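You operate a simulated robot arm through the tools that you are given. There is no shell and no other tool.

You run a simulated two-armed robot. Do the job below in one go: nothing can be reset, and whatever is moved stays where it is left.

TASK
Drain the clear cup on the air board and set the air to 4 bar.
Fine: red air lever shut first; watch the cup run dry; drain shut, then air lever open.

The check looks at the end state, three seconds after you hand in, the way a careful person would. Anything else that was tipped, shoved, dropped, spilled or broken makes it a failure.

THE ROBOT
Two 7-joint arms with fingered hands on one trunk that stands fixed in place. Base frame: the origin is at the foot of the trunk, x ahead of it, y to its left, z up. Units: m, rad, N and s.
The left shoulder is at [0.021, 0.173, 1.556], the right one opposite. With the tool pointing down near the work surface each hand reaches from about 0.1 to 0.62 m from the base axis, measured 20 degrees to its own side. Payload 3.5 kg a hand.
The TCP of each hand is the grasp point between the finger pads, 0.03 m short of the fingertips. In the tool frame z runs along the fingers and y along their closing line. Largest opening 0.104 m; the body of the gripper starts 0.035 m behind the TCP. The gripper is a hand of 3 fingers: y runs from the thumb to the fingers, the wrist lies at [-0.015, -0.104, -0.178] in the tool frame, and closing takes about 1.5 s.
Orientation is that of the tool frame in the base frame, as a unit quaternion [w, x, y, z]. With the fingers straight down and the wrist toward the robot, the tool's x, y and z point along [0, 1, 0], [1, 0, 0] and [0, 0, -1] of the base frame.

THE INTERFACE
- The arms move only by the tool jog_arm. It takes "left_increments", "right_increments" or both (then of equal length, played together; a hand with none holds still); each is a list of rows, each a list of 6 numbers: the shift along the base's x, y, z in units of 400 mm (1.0 is 400 mm), then the turn, a rotation vector about the base's x, y, z in units of 120 degrees (1.0 is 120 degrees). In form: [[x, y, z, wx, wy, wz], ...]. A call has 1 to 20 rows; each row is the pose to reach, as a shift and turn from the pose commanded when the call began. "left_fingers" and "right_fingers" are, for a hand that has rows, the opening, from 0 (shut) to 1 (fully open), set as the call begins (left out, the last holds). A call with a number of a shift or a turn outside -1 to 1 is refused whole. A row lasts 0.2 s, in which the tool goes at most 0.05 m and 0.15 rad; a call with a longer step from one row to the next is refused whole, and so is a gripper value outside its range. A pose out of reach is approached as far as the arm can. The call stops where the force on the tool passes 40 N (or 10 N more than at its start, if that is more) or the arm is blocked; 0.2 s more then pass. The fingers move at their own pace (about 0.072 m/s each) and stop on an object; they squeeze with about 25 N. The grip force told is the motor's: it shows also when the fingers shut on nothing. Time passes only in rows, and 0.2 s behind the last, so rows that repeat a pose let the fingers close. The reply holds the time, the measured pose of the TCP, the force on the tool along the base axes, the opening and the grip force, in the units named above and with some noise, with the torque about the TCP (base axes, N m) and any sound that the robot's microphone picked up.
- Cameras (640 x 400 px; columns grow to the right, rows downward): "scene" is now at [0.0908, 0.04, 1.7626]; the picture's right is [0.41, -0.91, 0.00], its down [-0.37, -0.17, -0.91] and it looks along [0.83, 0.37, -0.41] (base axes); focal length 291 px, centre (320, 200). "left" rides on the left gripper at [-0.064, -0.094, -0.117] in its tool frame; the picture's right is [-0.72, -0.33, 0.61], its down [0.64, -0.65, 0.40] and it looks along [0.27, 0.68, 0.68] (tool axes); focal length 238 px, centre (320, 200). "right" rides on the right gripper at [0.064, -0.094, -0.117] in its tool frame; the picture's right is [-0.72, 0.33, -0.61], its down [-0.64, -0.65, 0.40] and it looks along [-0.27, 0.68, 0.68] (tool axes); focal length 238 px, centre (320, 200). There is no depth. A picture from a camera that has moved, and an enlarged one, comes with that camera's place and axes in the base frame and with its lens. The place of the scene camera against the robot may be out by one fixed shift of up to 0.025 m in any direction.
- snapshot(camera): a new picture of that camera. No time passes.
- move_column(by): slides the trunk up (or, below 0, down) by that many m; the arms and the scene camera ride with it, the base frame stays. It gives what a move gives, with no picture.
- set_fingers(index, middle, thumb_bend, thumb_turn, hand): sets how far each is bent, from 0 (flat) to 1 (curled in); at 0.3 the hand is open as for a grip, at 0.7 the pads meet at the TCP. One left out holds its place. A second passes; each finger stops where it meets its share of the squeeze, and holds until it gets a number again. A gripper value or a shape takes the hand back. It gives what a move gives, with no picture; readings hold the bend of each and the force on the fingers (four entries, about 0 where the hand has none), thumb and palm. thumb_turn goes from beside the hand (0) to across from the fingers (1), as for a grip.
- preshape(shape, hand): the hand has 3 fingers and takes this shape, open, in about a second: jaw (thumb against the fingers, like two jaws); tri (thumb and two fingers); tip (a fingertip pinch); poke (one finger out to press); point (the index stretched); flat (the hand flat); cup (the hand cupped); fist (a fist). The gripper value then closes the fingers along that shape, each until it touches; the sizes above hold for jaw. It gives what a move gives, with no picture.
- pan_tilt(pan, tilt): turns the head with the scene camera to pan (to the left, within 1.501 rad either way) and tilt (down, from -0.506 to 1.204), counted from straight ahead of the robot. It gives what a move gives.
- inspect(camera, box): a new picture of the part [left, top, right, bottom] of that camera's present view, enlarged. No time passes.
- sign_off(): hands the job in; it is judged then, once.

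Places have to be worked out from the pictures, the camera data and where the tool is seen. Open the grippers and draw the arms clear of the work before you hand the job in, unless the task says otherwise.

The tools are called after "Call:" as a command line: name --argument value ..., lists and objects as JSON in quotes. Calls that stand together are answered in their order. jog_arm: Moves the arms, as the interface text tells. Its arguments: {"type":"object","properties":{"left_increments":{"type":"array"},"left_fingers":{"type":"number"},"right_increments":{"type":"array"},"right_fingers":{"type":"number"}},"required":[]} The other tools are called the same way: move_column (by) slides the trunk up or down; preshape (shape, hand) gives the hand a shape; set_fingers (index, middle, thumb_bend, thumb_turn, hand) moves the fingers one by one; pan_tilt (pan, tilt) turns the head that bears the scene camera; snapshot (camera) takes a picture; inspect (camera, box) takes an enlarged picture of a part of a camera's view; sign_off () hands the job in.

At the start:

```text
time: 0.0
left_ee_pos: [0.3114, 0.4066, 1.6395]
left_tool_rot: [0.0, 0.707, 0.707, 0.001]
left_force: [-0.1, -0.3, -0.1]
left_torque: [0.03, 0.04, -0.02]
left_opening: 0.1037
left_gripper_force: 0.0
left_shape: jaw
left_bend: [0.3, 0.3, 0.3, 0.98]
left_finger forces: [0.1, 0.1, 0.0, 0.0, 0.0, 0.0]
right_ee_pos: [0.345, 0.0341, 1.6458]
right_tool_rot: [0.0, 0.707, 0.708, 0.0]
right_force: [0.5, 0.6, 0.3]
right_torque: [-0.02, 0.0, 0.03]
right_opening: 0.1038
right_gripper_force: 0.0
right_shape: jaw
right_bend: [0.3, 0.3, 0.3, 0.98]
right_finger forces: [0.0, 0.0, 0.0, 0.0, 0.0, 0.0]
trunk travel left (down, up): [-0.65, 0.104]
head pan, tilt: [0.422, 0.421]
```

scene: 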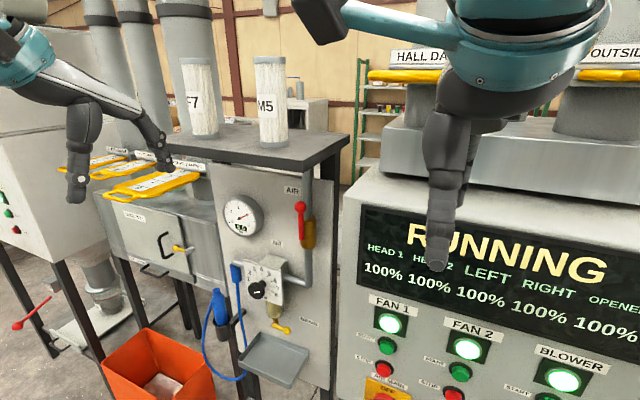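
right: 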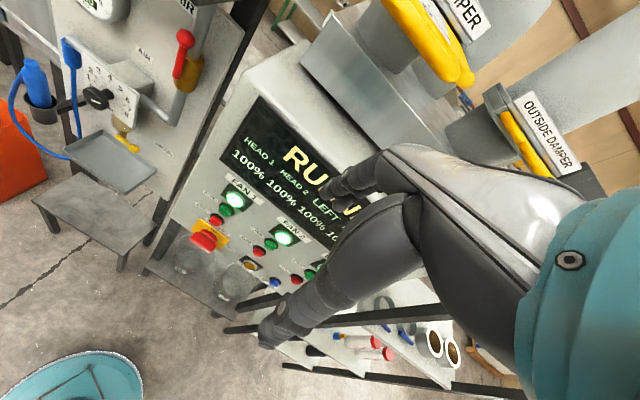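
left: 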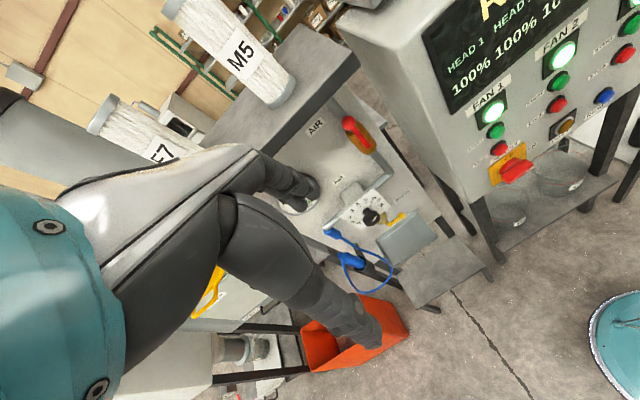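

The air board is seen ahead-left with a gauge, a red lever, a dial box, a drain tap and a tray. I take enlarged views of it to see the details.

Call:
inspect --camera "scene" --box '[200, 160, 350, 254]'

Call:
inspect --camera "scene" --box '[200, 230, 360, 390]'

Call:
inspect --camera "left" --box '[280, 90, 460, 270]'

Call:
inspect --camera "right" --box '[50, 0, 230, 180]'

```text
4.26 times, centred on (275, 207) of scene
camera zoom: at [0.0908, 0.04, 1.7626], right [0.41, -0.91, 0.0], down [-0.37, -0.17, -0.91], along [0.83, 0.37, -0.41], focal length 1237 px, centre (512, 170)
```

zoom: 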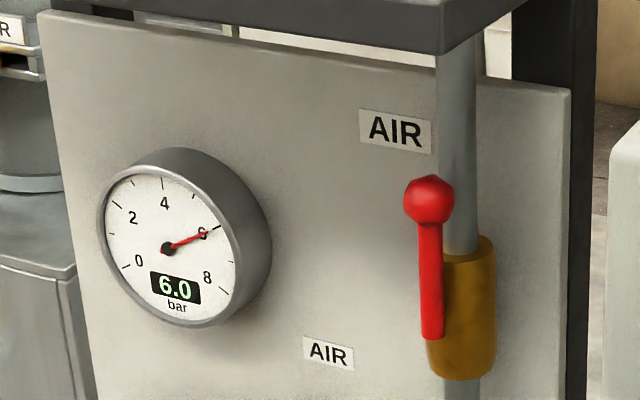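

```text
2.50 times, centred on (280, 310) of scene
camera zoom: at [0.0908, 0.04, 1.7626], right [0.41, -0.91, 0.0], down [-0.37, -0.17, -0.91], along [0.83, 0.37, -0.41], focal length 727 px, centre (420, -75)
```

zoom: 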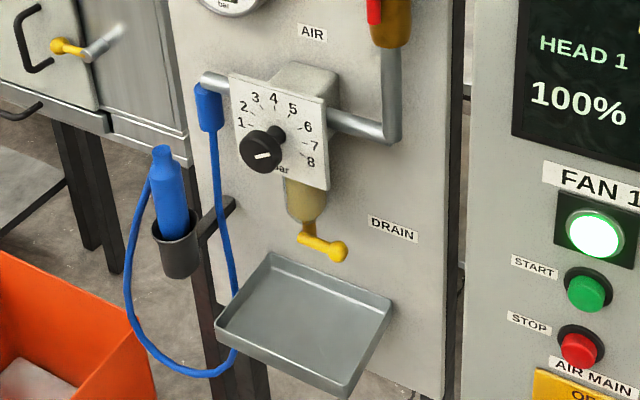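

```text
2.22 times, centred on (370, 180) of left
camera zoom: at [0.2197, 0.3411, 1.7565], right [-0.33, -0.72, -0.61], down [-0.65, 0.64, -0.4], along [0.68, 0.27, -0.68], focal length 530 px, centre (209, 244)
```

zoom: 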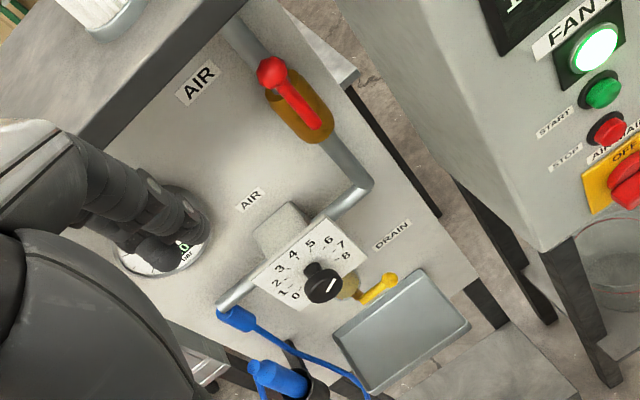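

```text
2.22 times, centred on (140, 90) of right
camera zoom: at [0.2508, 0.0971, 1.7625], right [0.33, -0.72, 0.61], down [-0.65, -0.64, -0.4], along [0.68, -0.27, -0.68], focal length 530 px, centre (720, 444)
```

zoom: 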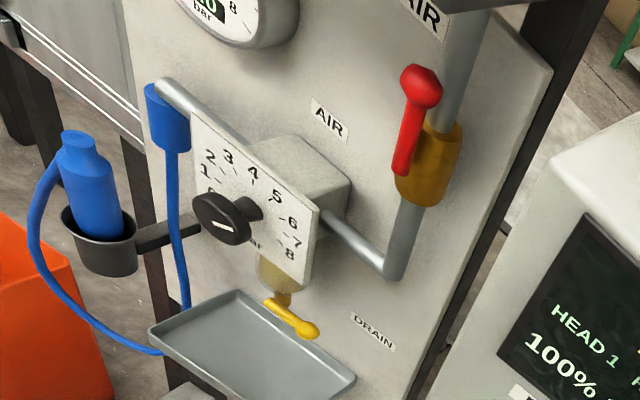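

From both hand cameras I triangulate these points. The red lever ball is near (0.635, 0.33, 1.454), with its pivot about 8 cm below it. The dial knob is near (0.584, 0.447, 1.208), and the drain lever runs from about (0.64, 0.44, 1.03) to (0.652, 0.396, 1.00). The panel face is at x≈0.705 and a shelf overhangs it at z≈1.57. I lower the trunk to get a more frontal view.

Call:
move_column --by -0.2

Call:
pan_tilt --pan 0.55 --tilt 0.35

Call:
snapshot --camera "scene"

Call:
snapshot --camera "left"

```text
time: 2.2
left_ee_pos: [0.3129, 0.4052, 1.4391]
left_tool_rot: [0.001, 0.706, 0.708, 0.001]
left_force: [0.1, -0.4, -0.4]
left_torque: [0.01, 0.02, 0.01]
left_opening: 0.1035
left_gripper_force: 0.1
left_shape: jaw
left_bend: [0.3, 0.3, 0.3, 0.98]
left_finger forces: [0.0, 0.0, 0.0, 0.0, 0.0, 0.0]
right_ee_pos: [0.3445, 0.0323, 1.4456]
right_tool_rot: [0.0, 0.706, 0.708, -0.001]
right_force: [-0.4, 0.3, 1.1]
right_torque: [-0.01, -0.06, -0.03]
right_opening: 0.1035
right_gripper_force: 0.1
right_shape: jaw
right_bend: [0.3, 0.3, 0.3, 0.98]
right_finger forces: [0.0, 0.0, 0.0, 0.0, 0.1, 0.0]
trunk travel left (down, up): [-0.45, 0.304]
head pan, tilt: [0.422, 0.421]
```

```text
time: 2.9
left_ee_pos: [0.3138, 0.4066, 1.4393]
left_tool_rot: [-0.001, 0.707, 0.707, 0.0]
left_force: [0.6, 0.4, 0.5]
left_torque: [-0.01, 0.01, -0.01]
left_opening: 0.1037
left_gripper_force: 0.2
left_shape: jaw
left_bend: [0.3, 0.3, 0.3, 0.98]
left_finger forces: [0.0, 0.1, 0.1, 0.1, 0.0, 0.1]
right_ee_pos: [0.3451, 0.0328, 1.4454]
right_tool_rot: [0.0, 0.706, 0.708, 0.0]
right_force: [-0.3, 0.9, -0.4]
right_torque: [0.0, 0.0, -0.02]
right_opening: 0.1036
right_gripper_force: 0.1
right_shape: jaw
right_bend: [0.3, 0.3, 0.3, 0.98]
right_finger forces: [0.1, 0.0, 0.1, 0.0, 0.0, 0.1]
trunk travel left (down, up): [-0.45, 0.304]
head pan, tilt: [0.55, 0.351]
```

```text
taken
camera scene: at [0.1031, 0.0507, 1.5685], right [0.52, -0.85, 0.0], down [-0.29, -0.18, -0.94], along [0.8, 0.49, -0.34], focal length 291 px, centre (320, 200)
```

scene: 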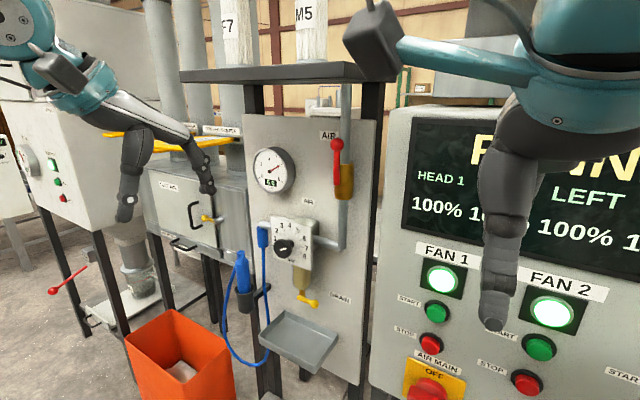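

```text
taken
camera left: at [0.2198, 0.3411, 1.5565], right [-0.33, -0.72, -0.61], down [-0.65, 0.64, -0.4], along [0.68, 0.27, -0.68], focal length 238 px, centre (320, 200)
```

left: 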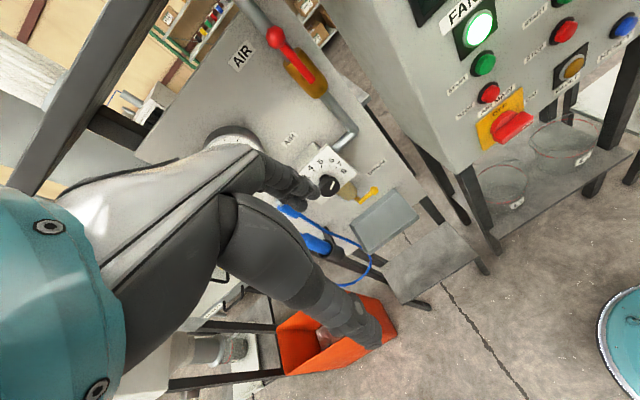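

The scene view is now more frontal. I enlarge the lever, dial and drain parts.

Call:
inspect --camera "scene" --box '[300, 100, 400, 200]'

Call:
inspect --camera "scene" --box '[250, 205, 350, 305]'

Call:
inspect --camera "scene" --box '[265, 260, 345, 310]'

Call:
inspect --camera "scene" --box '[200, 220, 360, 380]'

```text
4.00 times, centred on (350, 150) of scene
camera zoom: at [0.1031, 0.0507, 1.5685], right [0.52, -0.85, 0.0], down [-0.29, -0.18, -0.94], along [0.8, 0.49, -0.34], focal length 1163 px, centre (200, 400)
```

zoom: 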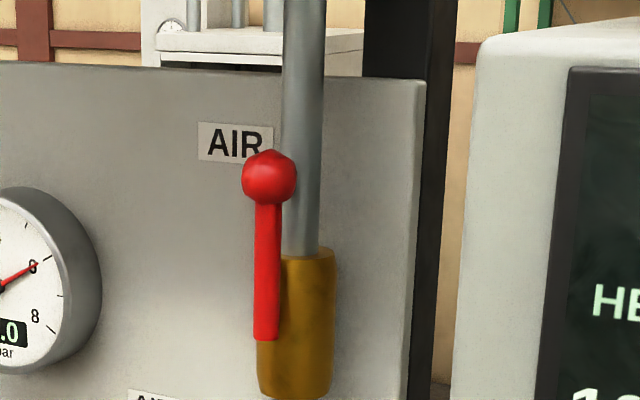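

```text
4.00 times, centred on (300, 255) of scene
camera zoom: at [0.1031, 0.0507, 1.5685], right [0.52, -0.85, 0.0], down [-0.29, -0.18, -0.94], along [0.8, 0.49, -0.34], focal length 1163 px, centre (400, -20)
```

zoom: 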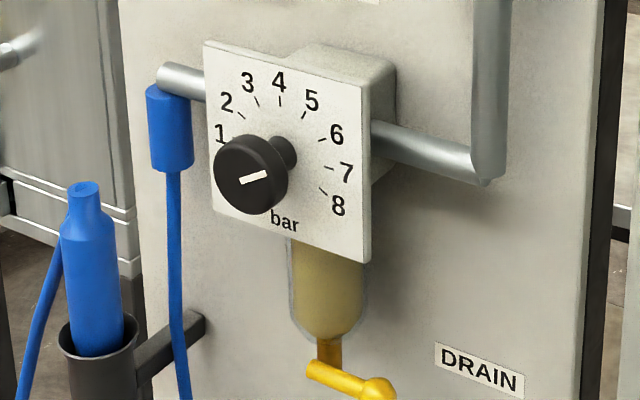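

```text
8.00 times, centred on (305, 285) of scene
camera zoom: at [0.1031, 0.0507, 1.5685], right [0.52, -0.85, 0.0], down [-0.29, -0.18, -0.94], along [0.8, 0.49, -0.34], focal length 2326 px, centre (440, -480)
```

zoom: 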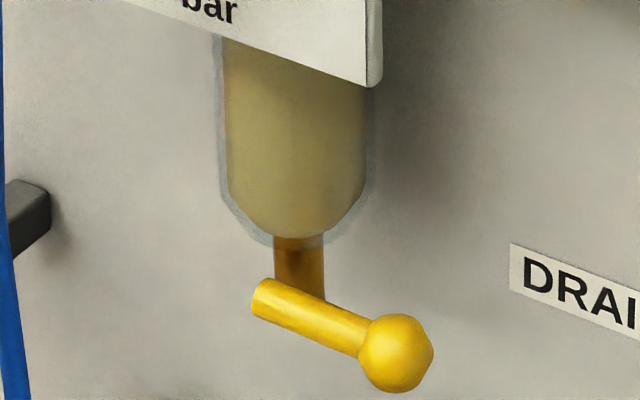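

```text
2.50 times, centred on (280, 300) of scene
camera zoom: at [0.1031, 0.0507, 1.5685], right [0.52, -0.85, 0.0], down [-0.29, -0.18, -0.94], along [0.8, 0.49, -0.34], focal length 727 px, centre (420, -50)
```

zoom: 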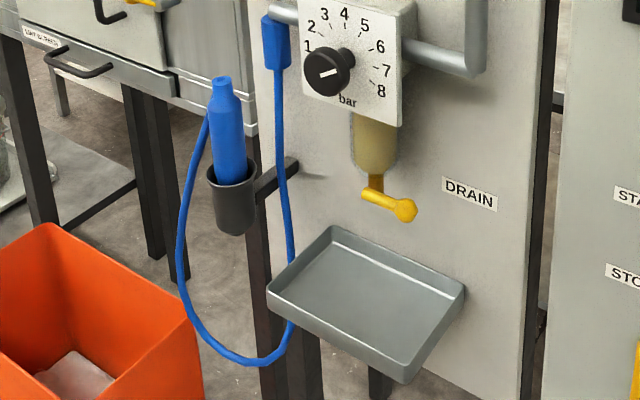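

The dial's pointer sits right at 6, and the cup holds yellowish fluid. The drain lever lies crosswise, so it is shut, and the red lever stands along its pipe, so it is open. I pitch the left hand forward 45° so its camera looks straight at the board.

Call:
jog_arm --left_increments '[[0, 0, -0.03, 0, -0.0625, 0], [0, 0, -0.06, 0, -0.125, 0], [0, 0, -0.09, 0, -0.1875, 0], [0, 0, -0.12, 0, -0.25, 0], [0, 0, -0.16, 0, -0.3125, 0], [0, 0, -0.2, 0, -0.375, 0]]' --left_fingers 0

Call:
snapshot --camera "left"

Call:
snapshot --camera "scene"

```text
time: 4.2
left_ee_pos: [0.324, 0.4337, 1.3678]
left_tool_rot: [0.273, 0.654, 0.652, 0.27]
left_force: [-0.2, 0.4, 0.2]
left_torque: [-0.01, -0.04, -0.02]
left_opening: 0.0
left_gripper_force: 25.0
left_shape: jaw
left_bend: [0.7, 0.7, 0.47, 1.0]
left_finger forces: [0.0, 0.1, 0.1, 0.0, 0.0, 0.0]
left hand out of reach, approached as far as the arm can: row 5, 6
right_ee_pos: [0.3442, 0.0346, 1.4453]
right_tool_rot: [0.0, 0.707, 0.708, 0.0]
right_force: [0.1, 0.6, -0.3]
right_torque: [-0.03, 0.01, -0.02]
right_opening: 0.1033
right_gripper_force: 0.1
right_shape: jaw
right_bend: [0.3, 0.3, 0.3, 0.98]
right_finger forces: [0.0, 0.0, 0.0, 0.0, 0.0, 0.0]
trunk travel left (down, up): [-0.45, 0.304]
head pan, tilt: [0.55, 0.351]
```

```text
taken
camera left: at [0.1761, 0.3688, 1.3843], right [0.2, -0.72, -0.66], down [-0.17, 0.64, -0.75], along [0.96, 0.27, 0.0], focal length 238 px, centre (320, 200)
```

left: 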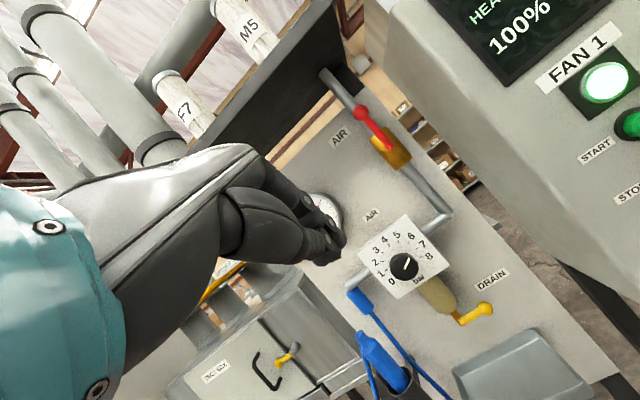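

```text
taken
camera scene: at [0.1028, 0.0519, 1.5685], right [0.52, -0.85, 0.0], down [-0.29, -0.18, -0.94], along [0.8, 0.49, -0.34], focal length 291 px, centre (320, 200)
```

scene: 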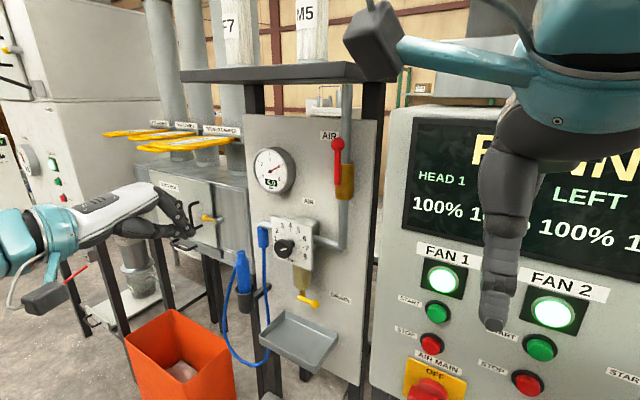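

The hand is at the near limit of its reach here, but its camera now shows the whole board. I enlarge the three controls.

Call:
inspect --camera "left" --box '[320, 90, 420, 170]'

Call:
inspect --camera "left" --box '[340, 200, 520, 340]'

Call:
inspect --camera "scene" --box '[250, 205, 350, 305]'

```text
5.00 times, centred on (370, 130) of left
camera zoom: at [0.1761, 0.3688, 1.3843], right [0.2, -0.72, -0.66], down [-0.17, 0.64, -0.75], along [0.96, 0.27, 0.0], focal length 1192 px, centre (70, 550)
```

zoom: 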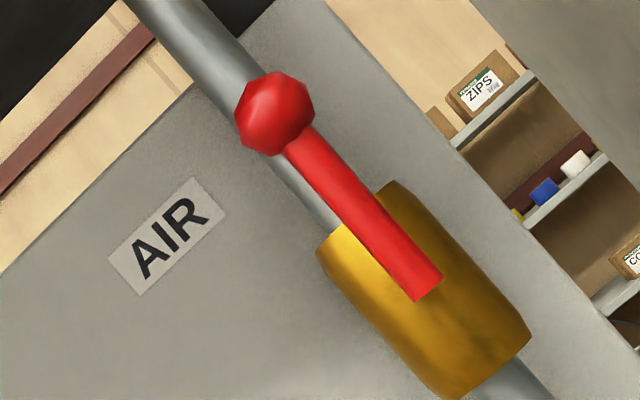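

```text
2.86 times, centred on (430, 270) of left
camera zoom: at [0.1761, 0.3688, 1.3843], right [0.2, -0.72, -0.66], down [-0.17, 0.64, -0.75], along [0.96, 0.27, 0.0], focal length 681 px, centre (6, 0)
```

zoom: 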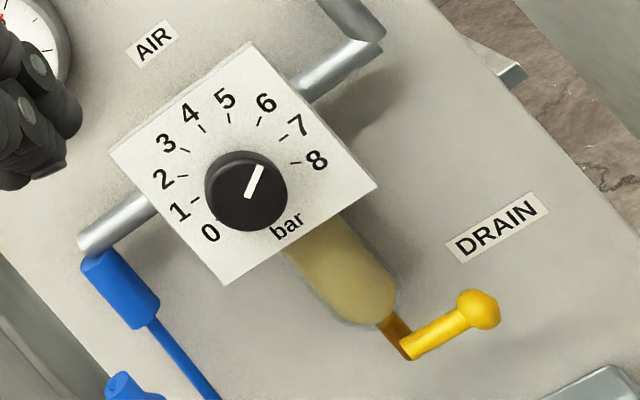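

```text
4.00 times, centred on (300, 255) of scene
camera zoom: at [0.1028, 0.0519, 1.5685], right [0.52, -0.85, 0.0], down [-0.29, -0.18, -0.94], along [0.8, 0.49, -0.34], focal length 1163 px, centre (400, -20)
```

zoom: 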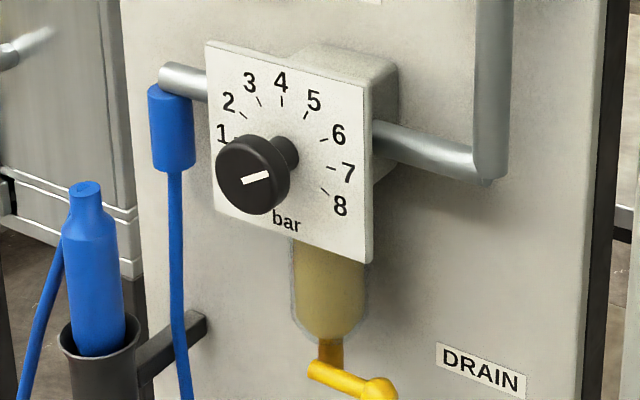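

The pointer is at 6, with 30° between bars and 4 straight up. The drain lever is exactly horizontal. I bring the closed left hand in front of the red lever, on its left side, pitched a bit further forward.

Call:
jog_arm --left_increments '[[0.07, 0, 0.03, 0, -0.02, 0], [0.15, 0, 0.06, 0, -0.04, 0], [0.23, 0, 0.09, 0, -0.06, 0], [0.31, 0, 0.12, 0, -0.08, 0], [0.39, 0, 0.15, 0, -0.1, 0], [0.47, 0, 0.18, 0, -0.125, 0], [0.53, 0, 0.2, 0, -0.125, 0], [0.57, 0, 0.2, 0, -0.125, 0]]' --left_fingers 0

Call:
snapshot --camera "scene"

Call:
snapshot --camera "left"

```text
time: 6.0
left_ee_pos: [0.5566, 0.4364, 1.4496]
left_tool_rot: [0.353, 0.612, 0.613, 0.354]
left_force: [0.0, -0.2, 0.3]
left_torque: [0.02, -0.02, 0.03]
left_opening: 0.0
left_gripper_force: 25.0
left_shape: jaw
left_bend: [0.7, 0.7, 0.47, 1.0]
left_finger forces: [0.0, 0.0, 0.0, 0.0, 0.1, 0.0]
right_ee_pos: [0.3448, 0.0338, 1.444]
right_tool_rot: [0.0, 0.707, 0.708, 0.0]
right_force: [-0.5, 1.2, 0.2]
right_torque: [0.02, 0.02, 0.01]
right_opening: 0.1037
right_gripper_force: 0.0
right_shape: jaw
right_bend: [0.3, 0.3, 0.3, 0.98]
right_finger forces: [0.0, 0.0, 0.0, 0.0, 0.0, 0.0]
trunk travel left (down, up): [-0.45, 0.304]
head pan, tilt: [0.55, 0.351]
```

```text
taken
camera scene: at [0.1035, 0.051, 1.5685], right [0.52, -0.85, 0.0], down [-0.29, -0.18, -0.94], along [0.8, 0.49, -0.34], focal length 291 px, centre (320, 200)
```

scene: 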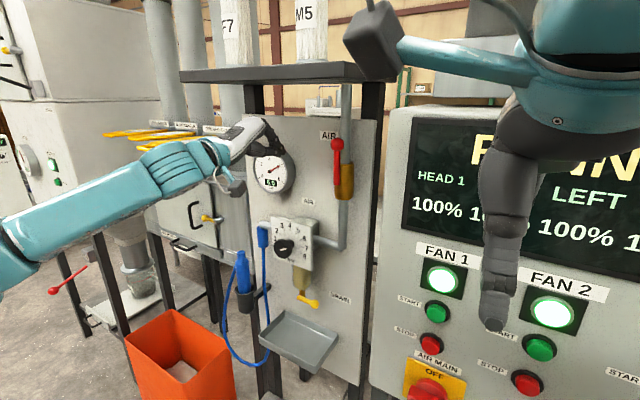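

```text
taken
camera left: at [0.4083, 0.3706, 1.4254], right [0.37, -0.72, -0.59], down [0.02, 0.64, -0.77], along [0.93, 0.27, 0.25], focal length 238 px, centre (320, 200)
```

left: 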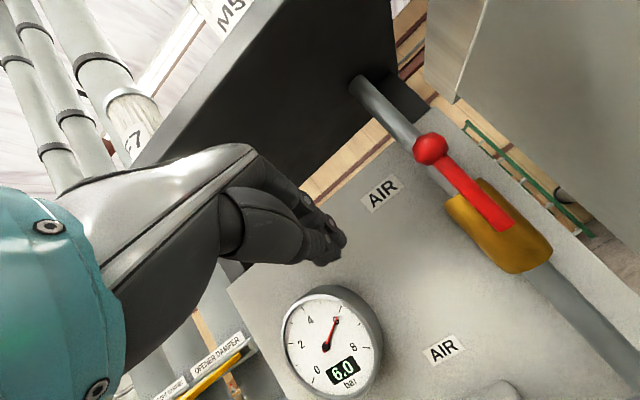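

I zoom in on the closed fingertips and the lever before pushing.

Call:
inspect --camera "left" --box '[260, 170, 380, 290]'

Call:
inspect --camera "scene" --box '[220, 90, 380, 210]'

```text
3.33 times, centred on (320, 230) of left
camera zoom: at [0.4083, 0.3706, 1.4254], right [0.37, -0.72, -0.59], down [0.02, 0.64, -0.77], along [0.93, 0.27, 0.25], focal length 794 px, centre (320, 100)
```

zoom: 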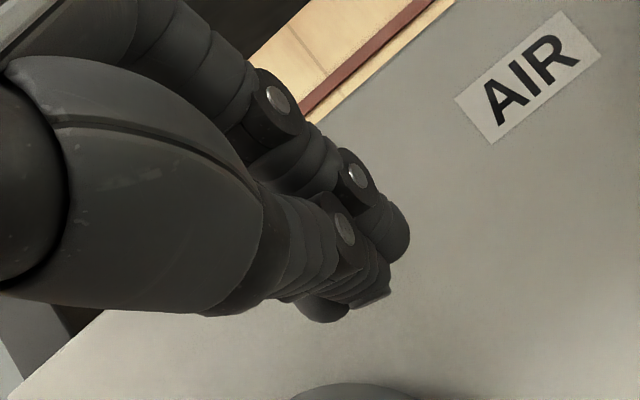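

```text
3.33 times, centred on (300, 150) of scene
camera zoom: at [0.1035, 0.051, 1.5685], right [0.52, -0.85, 0.0], down [-0.29, -0.18, -0.94], along [0.8, 0.49, -0.34], focal length 969 px, centre (387, 367)
```

zoom: 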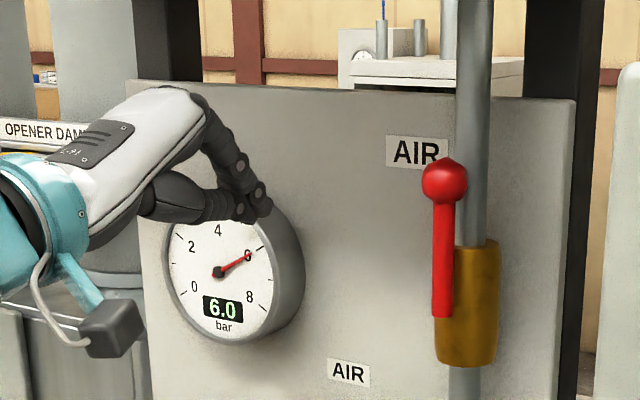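

The bundle of closed fingers is about 3 cm wide and stands left of the lever. I move it to the lever's plane, just left of the strap, without touching.

Call:
jog_arm --left_increments '[[0.05, -0.04, 0, 0, 0, 0], [0.1, -0.08, -0.01, 0, 0, 0], [0.13, -0.12, -0.0125, 0, 0, 0], [0.1585, -0.1285, -0.0125, 0, 0, 0]]'

Call:
inspect --camera "scene" --box '[220, 90, 380, 210]'

Call:
snapshot --camera "left"

```text
time: 7.0
left_ee_pos: [0.6192, 0.384, 1.4431]
left_tool_rot: [0.354, 0.612, 0.612, 0.354]
left_force: [-0.6, 0.4, 0.5]
left_torque: [-0.01, 0.02, 0.04]
left_opening: 0.0
left_gripper_force: 25.2
left_shape: jaw
left_bend: [0.7, 0.7, 0.47, 1.0]
left_finger forces: [0.1, 0.1, 0.1, 0.1, 0.0, 0.0]
right_ee_pos: [0.3455, 0.0336, 1.4456]
right_tool_rot: [-0.001, 0.706, 0.708, -0.001]
right_force: [-0.1, -0.8, -0.3]
right_torque: [0.01, -0.02, 0.01]
right_opening: 0.1035
right_gripper_force: 0.1
right_shape: jaw
right_bend: [0.3, 0.3, 0.3, 0.98]
right_finger forces: [0.0, 0.1, 0.0, 0.1, 0.1, 0.0]
trunk travel left (down, up): [-0.45, 0.304]
head pan, tilt: [0.55, 0.351]
```

```text
3.33 times, centred on (300, 150) of scene
camera zoom: at [0.1034, 0.0509, 1.5685], right [0.52, -0.85, 0.0], down [-0.29, -0.18, -0.94], along [0.8, 0.49, -0.34], focal length 969 px, centre (387, 367)
```

zoom: 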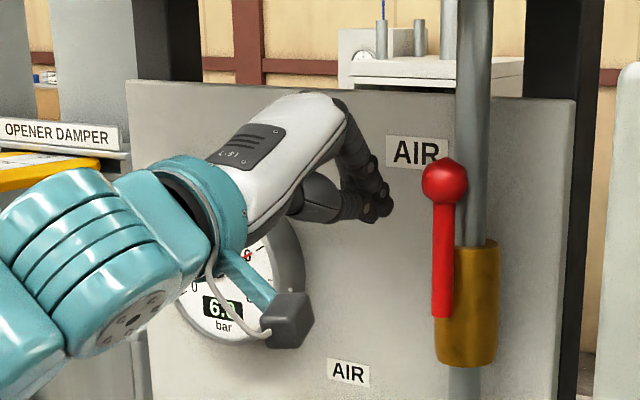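

```text
taken
camera left: at [0.47, 0.32, 1.4207], right [0.37, -0.72, -0.59], down [0.02, 0.64, -0.77], along [0.93, 0.27, 0.25], focal length 238 px, centre (320, 200)
```

left: 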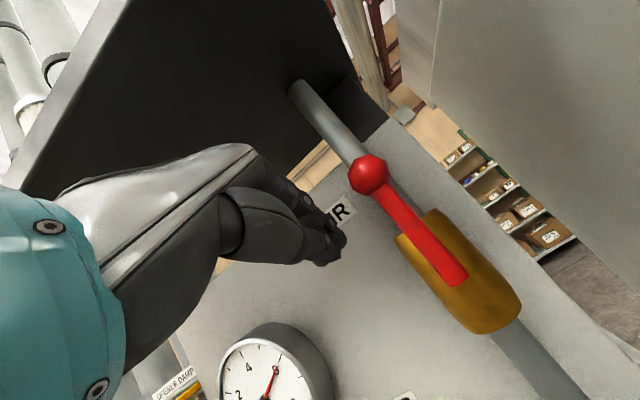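

Clear on all sides. I push a few centimetres to the right to see whether the red lever turns that way.

Call:
jog_arm --left_increments '[[0, -0.03, 0, 0, 0, 0], [0, -0.06, 0, 0, 0, 0], [0, -0.08, 0, 0, 0, 0], [0, -0.1, 0, 0, 0, 0], [0, -0.12, 0, 0, 0, 0], [0, -0.14, 0, 0, 0, 0]]'

Call:
inspect --camera "scene" --box '[220, 90, 380, 210]'

Call:
snapshot --camera "left"

```text
time: 8.4
left_ee_pos: [0.6154, 0.3469, 1.4399]
left_tool_rot: [0.343, 0.606, 0.623, 0.357]
left_force: [-19.8, 23.4, -10.0]
left_torque: [-0.03, -0.04, 0.03]
left_opening: 0.0
left_gripper_force: 25.2
left_shape: jaw
left_bend: [0.7, 0.7, 0.46, 1.0]
left_finger forces: [36.8, 0.0, 0.1, 0.1, 0.0, 0.0]
right_ee_pos: [0.3399, 0.0353, 1.4468]
right_tool_rot: [0.002, 0.707, 0.708, 0.001]
right_force: [0.4, -0.2, -0.9]
right_torque: [0.04, 0.01, 0.01]
right_opening: 0.1035
right_gripper_force: 0.0
right_shape: jaw
right_bend: [0.3, 0.3, 0.3, 0.98]
right_finger forces: [0.1, 0.0, 0.0, 0.0, 0.0, 0.0]
trunk travel left (down, up): [-0.45, 0.304]
head pan, tilt: [0.55, 0.351]
stopped in row 6 (left hand): the force on the tool passed its limit at 43 N (the readings are from after the stop); the commanded pose is now the measured one
```

```text
3.33 times, centred on (300, 150) of scene
camera zoom: at [0.0991, 0.0533, 1.5687], right [0.52, -0.85, 0.0], down [-0.29, -0.18, -0.94], along [0.8, 0.49, -0.34], focal length 969 px, centre (387, 367)
```

zoom: 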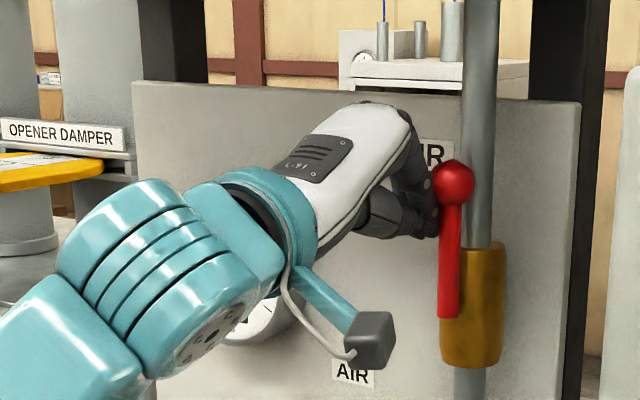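

```text
taken
camera left: at [0.4689, 0.2783, 1.4186], right [0.38, -0.7, -0.6], down [-0.01, 0.65, -0.76], along [0.92, 0.3, 0.24], focal length 238 px, centre (320, 200)
```

left: 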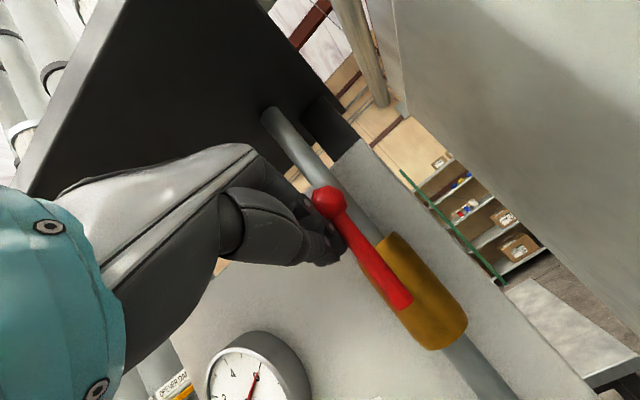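

It did not move to the right, and the push stopped at 43 N with the lever upright. It must turn left, so I back off, draw out and go round to its right side.

Call:
jog_arm --left_increments '[[0, 0.05, 0, 0, 0, 0], [-0.02, 0.08, 0, 0, 0, 0], [-0.1, 0.08, 0, 0, 0, 0], [-0.19, 0.06, 0, 0, 0, 0]]'

Call:
inspect --camera "scene" --box '[220, 90, 380, 210]'

```text
time: 9.4
left_ee_pos: [0.5406, 0.3657, 1.4393]
left_tool_rot: [0.348, 0.61, 0.617, 0.355]
left_force: [-0.7, -1.0, 0.1]
left_torque: [0.01, 0.03, 0.02]
left_opening: 0.0
left_gripper_force: 25.1
left_shape: jaw
left_bend: [0.7, 0.7, 0.47, 1.0]
left_finger forces: [0.0, 0.1, 0.0, 0.0, 0.0, 0.1]
right_ee_pos: [0.3434, 0.033, 1.4452]
right_tool_rot: [0.0, 0.707, 0.708, 0.0]
right_force: [-0.9, 0.5, 0.4]
right_torque: [-0.02, -0.02, -0.01]
right_opening: 0.1036
right_gripper_force: 0.0
right_shape: jaw
right_bend: [0.3, 0.3, 0.3, 0.98]
right_finger forces: [0.0, 0.1, 0.0, 0.0, 0.0, 0.1]
trunk travel left (down, up): [-0.45, 0.304]
head pan, tilt: [0.55, 0.351]
```

```text
3.33 times, centred on (300, 150) of scene
camera zoom: at [0.102, 0.0514, 1.5686], right [0.52, -0.85, 0.0], down [-0.29, -0.18, -0.94], along [0.8, 0.49, -0.34], focal length 969 px, centre (387, 367)
```

zoom: 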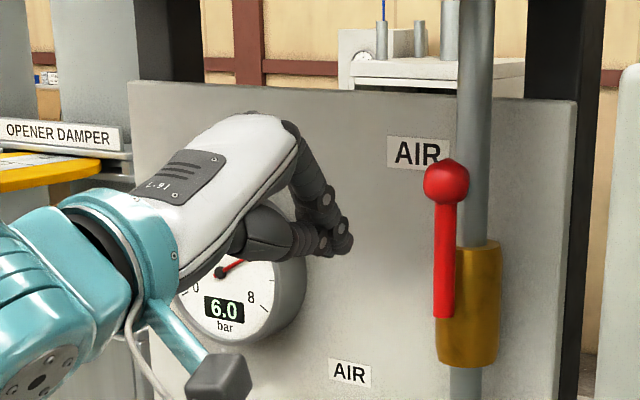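

The lever is untouched and upright. I slide right in front of it, then forward on its right side.

Call:
jog_arm --left_increments '[[0, -0.08, 0, 0, 0, 0], [0, -0.15, 0, 0, 0, 0], [0, -0.22, 0, 0, 0, 0], [0.06, -0.225, 0, 0, 0, 0], [0.13, -0.225, 0, 0, 0, 0], [0.2, -0.225, 0, 0, 0, 0]]'

Call:
snapshot --camera "scene"

Call:
snapshot --camera "left"

```text
time: 10.8
left_ee_pos: [0.6237, 0.2728, 1.4409]
left_tool_rot: [0.347, 0.61, 0.617, 0.355]
left_force: [-0.1, 0.4, -0.2]
left_torque: [0.02, 0.02, 0.0]
left_opening: 0.0
left_gripper_force: 24.9
left_shape: jaw
left_bend: [0.7, 0.7, 0.47, 1.0]
left_finger forces: [0.0, 0.0, 0.1, 0.0, 0.0, 0.0]
right_ee_pos: [0.3452, 0.0326, 1.4442]
right_tool_rot: [-0.001, 0.706, 0.708, -0.001]
right_force: [0.1, 0.2, -0.4]
right_torque: [-0.01, -0.02, -0.04]
right_opening: 0.1034
right_gripper_force: 0.0
right_shape: jaw
right_bend: [0.3, 0.3, 0.3, 0.98]
right_finger forces: [0.1, 0.0, 0.0, 0.0, 0.1, 0.1]
trunk travel left (down, up): [-0.45, 0.304]
head pan, tilt: [0.55, 0.351]
```

```text
taken
camera scene: at [0.1037, 0.0505, 1.5685], right [0.52, -0.85, 0.0], down [-0.29, -0.18, -0.94], along [0.8, 0.49, -0.34], focal length 291 px, centre (320, 200)
```

scene: 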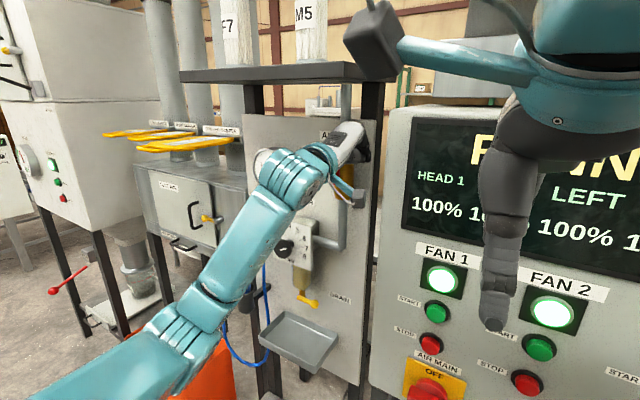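

```text
taken
camera left: at [0.4761, 0.2054, 1.4195], right [0.37, -0.71, -0.6], down [0.01, 0.65, -0.76], along [0.93, 0.28, 0.25], focal length 238 px, centre (320, 200)
```

left: 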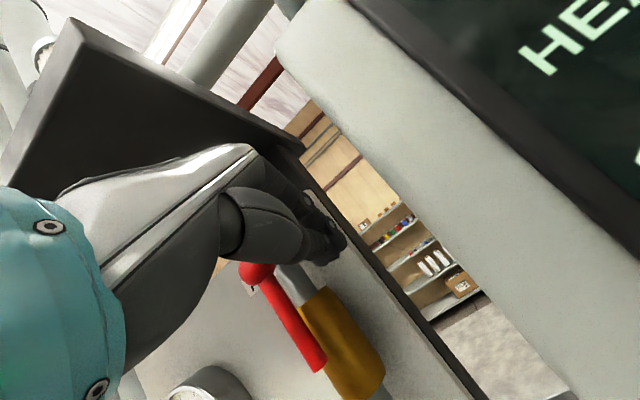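

The fingers are right of the lever with clear space. I push left in small steps to about 30° and watch the force.

Call:
jog_arm --left_increments '[[0, 0.04, 0, 0, 0, 0], [0, 0.075, 0, 0, 0, 0], [0, 0.1, 0, 0, 0, 0], [0, 0.12, 0, 0, 0, 0], [0, 0.14, 0, 0, 0, 0], [0, 0.16, 0, 0, 0, 0], [0, 0.175, 0, 0, 0, 0]]'

Call:
snapshot --camera "left"

Call:
inspect --camera "scene" --box '[240, 90, 400, 210]'

```text
time: 12.4
left_ee_pos: [0.6221, 0.3436, 1.4398]
left_tool_rot: [0.347, 0.61, 0.618, 0.354]
left_force: [0.3, -0.2, 0.2]
left_torque: [0.02, -0.02, -0.03]
left_opening: 0.0001
left_gripper_force: 25.1
left_shape: jaw
left_bend: [0.7, 0.7, 0.47, 1.0]
left_finger forces: [0.1, 0.4, 0.0, 0.0, 0.0, 0.1]
right_ee_pos: [0.3445, 0.0342, 1.4453]
right_tool_rot: [0.0, 0.706, 0.708, 0.0]
right_force: [0.0, 0.5, -0.2]
right_torque: [0.01, -0.05, 0.01]
right_opening: 0.1035
right_gripper_force: 0.0
right_shape: jaw
right_bend: [0.3, 0.3, 0.3, 0.98]
right_finger forces: [0.0, 0.0, 0.1, 0.1, 0.0, 0.0]
trunk travel left (down, up): [-0.45, 0.304]
head pan, tilt: [0.55, 0.351]
```

```text
taken
camera left: at [0.4756, 0.2762, 1.4192], right [0.37, -0.71, -0.59], down [0.01, 0.64, -0.77], along [0.93, 0.28, 0.25], focal length 238 px, centre (320, 200)
```

left: 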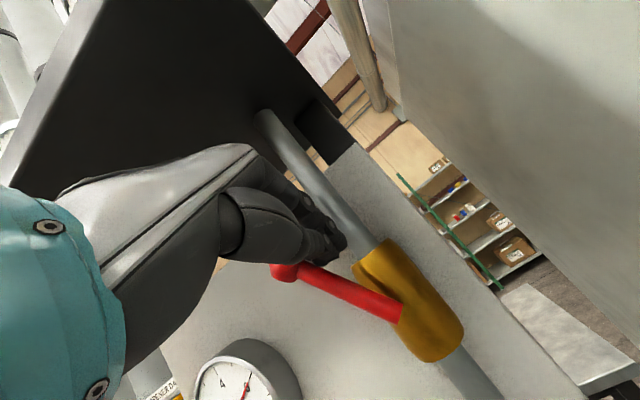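

```text
3.33 times, centred on (320, 150) of scene
camera zoom: at [0.103, 0.0508, 1.5685], right [0.52, -0.85, 0.0], down [-0.29, -0.18, -0.94], along [0.8, 0.49, -0.34], focal length 969 px, centre (320, 367)
```

zoom: 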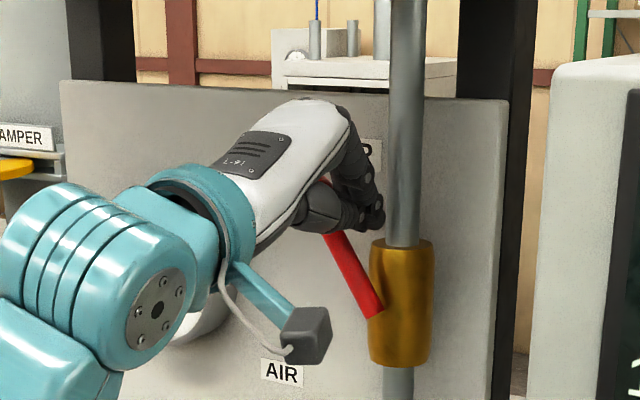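

The lever swings left freely, now at about 35°. I follow the arc down to crosswise.

Call:
jog_arm --left_increments '[[0.0, 0.02, -0.006, 0, 0, 0], [0.0, 0.0375, -0.0128, 0, 0, 0], [0.0, 0.056, -0.023, 0, 0, 0], [0.0, 0.0723, -0.0353, 0, 0, 0], [0.0, 0.088, -0.05, 0, 0, 0], [0.0, 0.1, -0.0663, 0, 0, 0], [0.0, 0.111, -0.085, 0, 0, 0], [0.0, 0.1185, -0.1033, 0, 0, 0], [0.0, 0.1215, -0.115, 0, 0, 0]]'

Call:
snapshot --camera "left"

Call:
inspect --camera "scene" --box '[240, 90, 400, 210]'

```text
time: 14.4
left_ee_pos: [0.6216, 0.3916, 1.3964]
left_tool_rot: [0.347, 0.611, 0.617, 0.355]
left_force: [-0.1, -0.4, 2.0]
left_torque: [0.07, -0.06, 0.0]
left_opening: 0.0
left_gripper_force: 24.9
left_shape: jaw
left_bend: [0.7, 0.7, 0.47, 1.0]
left_finger forces: [0.0, 0.0, 0.0, 0.1, 0.0, 0.1]
right_ee_pos: [0.3447, 0.0324, 1.4458]
right_tool_rot: [0.0, 0.706, 0.708, -0.001]
right_force: [0.0, 0.2, -0.4]
right_torque: [-0.02, 0.01, -0.01]
right_opening: 0.1036
right_gripper_force: 0.1
right_shape: jaw
right_bend: [0.3, 0.3, 0.3, 0.98]
right_finger forces: [0.1, 0.0, 0.0, 0.0, 0.1, 0.1]
trunk travel left (down, up): [-0.45, 0.304]
head pan, tilt: [0.55, 0.351]
```

```text
taken
camera left: at [0.4745, 0.3243, 1.374], right [0.38, -0.71, -0.59], down [0.01, 0.64, -0.76], along [0.93, 0.28, 0.25], focal length 238 px, centre (320, 200)
```

left: 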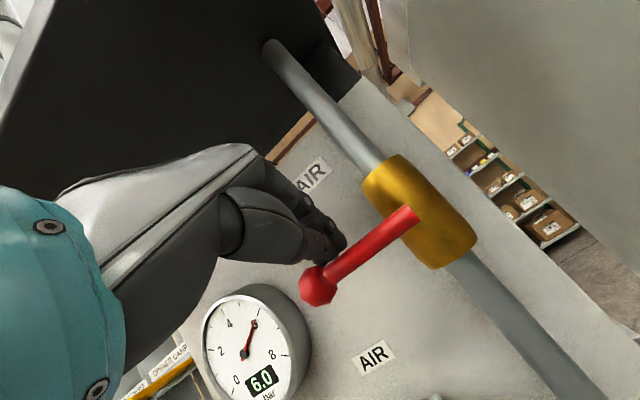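

```text
3.33 times, centred on (320, 150) of scene
camera zoom: at [0.1027, 0.0503, 1.5686], right [0.52, -0.85, 0.0], down [-0.29, -0.18, -0.94], along [0.8, 0.49, -0.34], focal length 969 px, centre (320, 367)
```

zoom: 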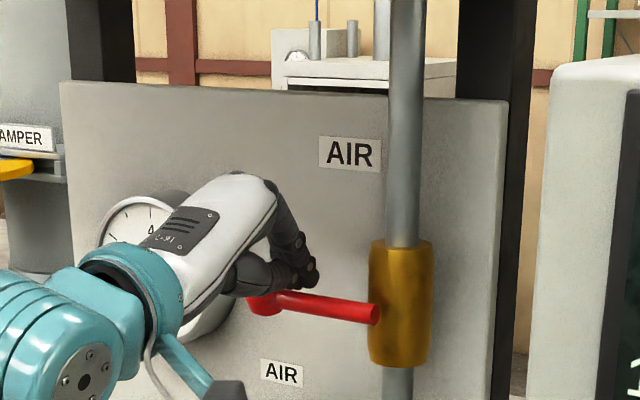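

The lever now looks perpendicular to the pipe with a slight reaction force. I press down a little more to be sure it is on its stop.

Call:
jog_arm --left_increments '[[0, 0, -0.01, 0, 0, 0], [0, 0, -0.02, 0, 0, 0], [0, 0, -0.03, 0, 0, 0]]'

Call:
inspect --camera "left" --box '[200, 150, 500, 400]'

```text
time: 15.2
left_ee_pos: [0.6197, 0.3906, 1.389]
left_tool_rot: [0.351, 0.607, 0.615, 0.36]
left_force: [5.0, 3.3, 27.3]
left_torque: [0.12, -0.57, 0.07]
left_opening: 0.0001
left_gripper_force: 25.5
left_shape: jaw
left_bend: [0.7, 0.7, 0.5, 1.0]
left_finger forces: [0.1, 0.0, 0.1, 0.1, 49.0, 0.0]
right_ee_pos: [0.3423, 0.0315, 1.4456]
right_tool_rot: [-0.001, 0.707, 0.707, 0.001]
right_force: [0.6, -0.2, 0.6]
right_torque: [0.0, 0.0, 0.0]
right_opening: 0.1035
right_gripper_force: 0.1
right_shape: jaw
right_bend: [0.3, 0.3, 0.3, 0.98]
right_finger forces: [0.0, 0.0, 0.0, 0.0, 0.1, 0.0]
trunk travel left (down, up): [-0.45, 0.304]
head pan, tilt: [0.55, 0.351]
```

```text
1.60 times, centred on (350, 275) of left
camera zoom: at [0.4725, 0.3231, 1.3656], right [0.38, -0.71, -0.59], down [0.02, 0.65, -0.76], along [0.92, 0.28, 0.26], focal length 381 px, centre (272, 80)
```

zoom: 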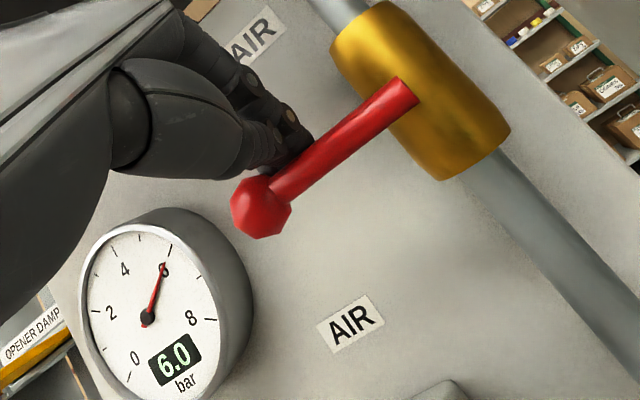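

The lever is hard on its stop at 27 N and is crosswise to the pipe, so the air is shut. I lift off and retract.

Call:
jog_arm --left_increments '[[0, 0, 0.05, 0, 0, 0], [-0.02, 0, 0.09, 0, 0, 0], [-0.12, 0, 0.09, 0, 0, 0], [-0.22, 0, 0.06, 0, 0, 0], [-0.32, 0, 0.0, 0, 0, 0]]'

Call:
snapshot --camera "scene"

Call:
snapshot --camera "right"

Call:
snapshot --camera "left"

```text
time: 16.4
left_ee_pos: [0.4953, 0.3911, 1.3839]
left_tool_rot: [0.347, 0.61, 0.618, 0.355]
left_force: [0.7, -0.2, 0.2]
left_torque: [0.01, -0.01, 0.0]
left_opening: 0.0002
left_gripper_force: 25.1
left_shape: jaw
left_bend: [0.7, 0.7, 0.49, 1.0]
left_finger forces: [0.0, 0.0, 0.1, 0.0, 0.0, 0.0]
right_ee_pos: [0.3426, 0.0337, 1.4459]
right_tool_rot: [0.0, 0.707, 0.708, -0.001]
right_force: [-0.2, 0.0, -0.1]
right_torque: [0.0, -0.04, -0.02]
right_opening: 0.1038
right_gripper_force: 0.2
right_shape: jaw
right_bend: [0.3, 0.3, 0.3, 0.98]
right_finger forces: [0.1, 0.0, 0.0, 0.0, 0.0, 0.0]
trunk travel left (down, up): [-0.45, 0.304]
head pan, tilt: [0.55, 0.351]
```

```text
taken
camera scene: at [0.1018, 0.0511, 1.5686], right [0.52, -0.85, 0.0], down [-0.29, -0.18, -0.94], along [0.8, 0.49, -0.34], focal length 291 px, centre (320, 200)
```

scene: 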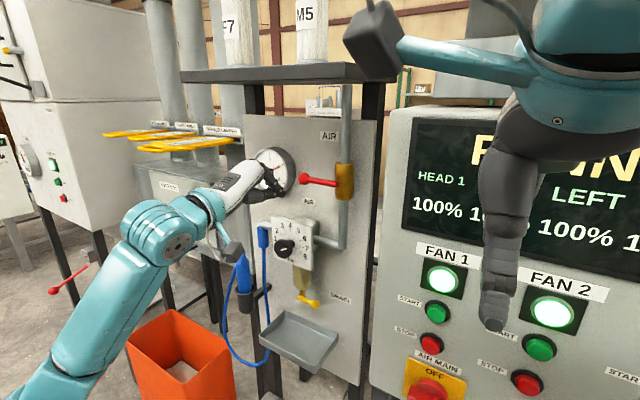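

```text
taken
camera right: at [0.2496, 0.0975, 1.5627], right [0.33, -0.72, 0.61], down [-0.65, -0.64, -0.4], along [0.68, -0.27, -0.68], focal length 238 px, centre (320, 200)
```

right: 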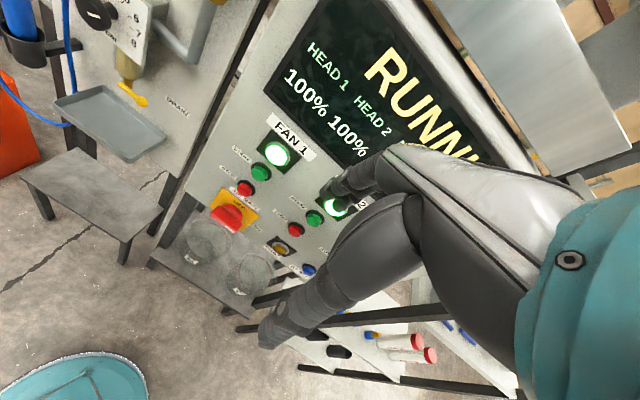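

```text
taken
camera left: at [0.3478, 0.3256, 1.3617], right [0.37, -0.71, -0.59], down [0.01, 0.64, -0.77], along [0.93, 0.28, 0.25], focal length 238 px, centre (320, 200)
```

left: 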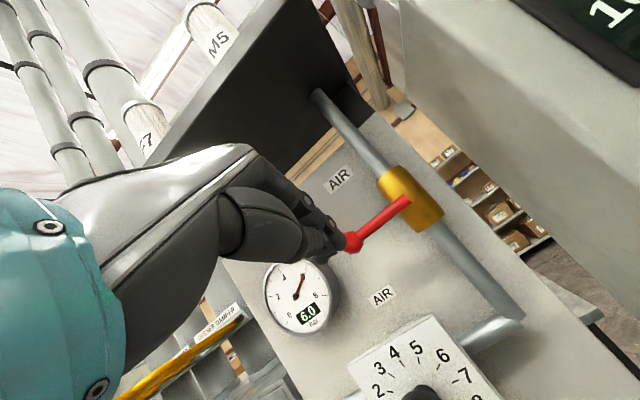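

The red lever is shown crosswise. I draw back a little, lower the hand to the drain's height and stop short of it to look.

Call:
jog_arm --left_increments '[[-0.08, 0, -0.06, 0, 0, 0], [-0.12, 0, -0.17, 0, 0, 0], [-0.12, 0, -0.28, 0, 0, 0], [-0.12, 0, -0.39, 0, 0, 0], [-0.12, 0, -0.5, 0, 0, 0], [-0.12, 0, -0.61, 0, 0, 0], [-0.1, 0, -0.7, 0, 0, 0], [0, 0, -0.76, 0, 0, 0], [0.08, 0, -0.765, 0, 0, 0], [0.15, 0, -0.765, 0, 0, 0]]'

Call:
snapshot --camera "scene"

Call:
snapshot --camera "left"

Call:
inspect --camera "right" --box '[20, 0, 220, 160]'

```text
time: 18.6
left_ee_pos: [0.5584, 0.3933, 1.0776]
left_tool_rot: [0.347, 0.61, 0.618, 0.354]
left_force: [-0.6, -0.3, 0.5]
left_torque: [0.01, 0.0, -0.01]
left_opening: 0.0001
left_gripper_force: 25.3
left_shape: jaw
left_bend: [0.7, 0.7, 0.49, 1.0]
left_finger forces: [0.0, 0.0, 0.1, 0.1, 0.0, 0.0]
right_ee_pos: [0.3454, 0.0349, 1.445]
right_tool_rot: [0.0, 0.707, 0.708, -0.001]
right_force: [0.1, -0.2, -0.2]
right_torque: [0.01, 0.02, 0.02]
right_opening: 0.1035
right_gripper_force: 0.1
right_shape: jaw
right_bend: [0.3, 0.3, 0.3, 0.98]
right_finger forces: [0.1, 0.0, 0.1, 0.1, 0.0, 0.0]
trunk travel left (down, up): [-0.45, 0.304]
head pan, tilt: [0.55, 0.351]
```

```text
taken
camera scene: at [0.104, 0.0509, 1.5684], right [0.52, -0.85, 0.0], down [-0.29, -0.18, -0.94], along [0.8, 0.49, -0.34], focal length 291 px, centre (320, 200)
```

scene: 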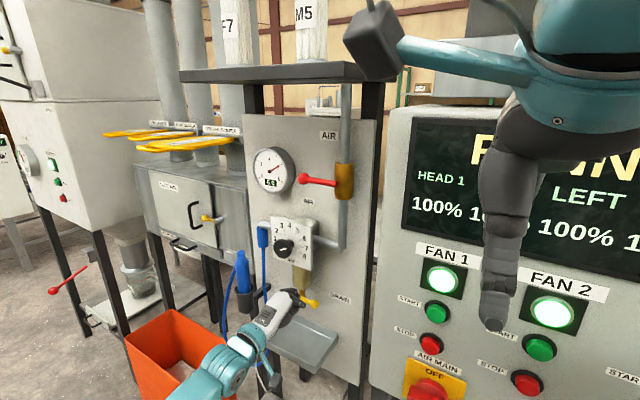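

```text
taken
camera left: at [0.4118, 0.3255, 1.0554], right [0.37, -0.71, -0.6], down [0.01, 0.64, -0.76], along [0.93, 0.28, 0.25], focal length 238 px, centre (320, 200)
```

left: 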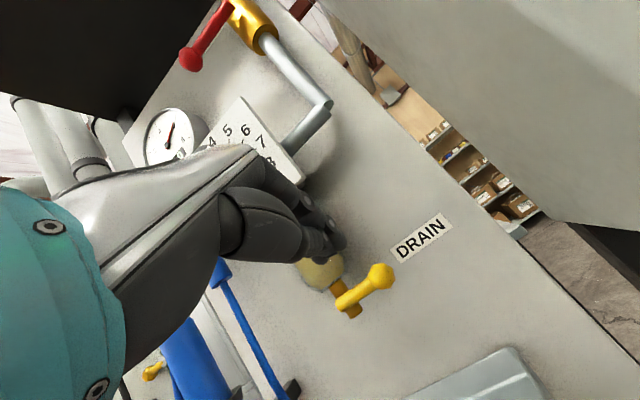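

```text
2.50 times, centred on (120, 80) of right
camera zoom: at [0.2519, 0.0972, 1.5623], right [0.33, -0.72, 0.61], down [-0.65, -0.64, -0.4], along [0.68, -0.27, -0.68], focal length 596 px, centre (820, 500)
```

zoom: 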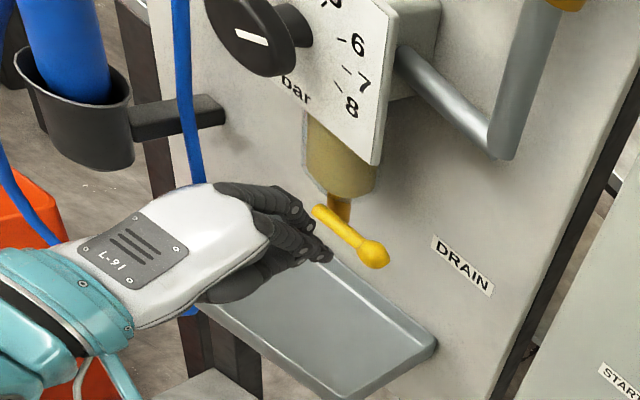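

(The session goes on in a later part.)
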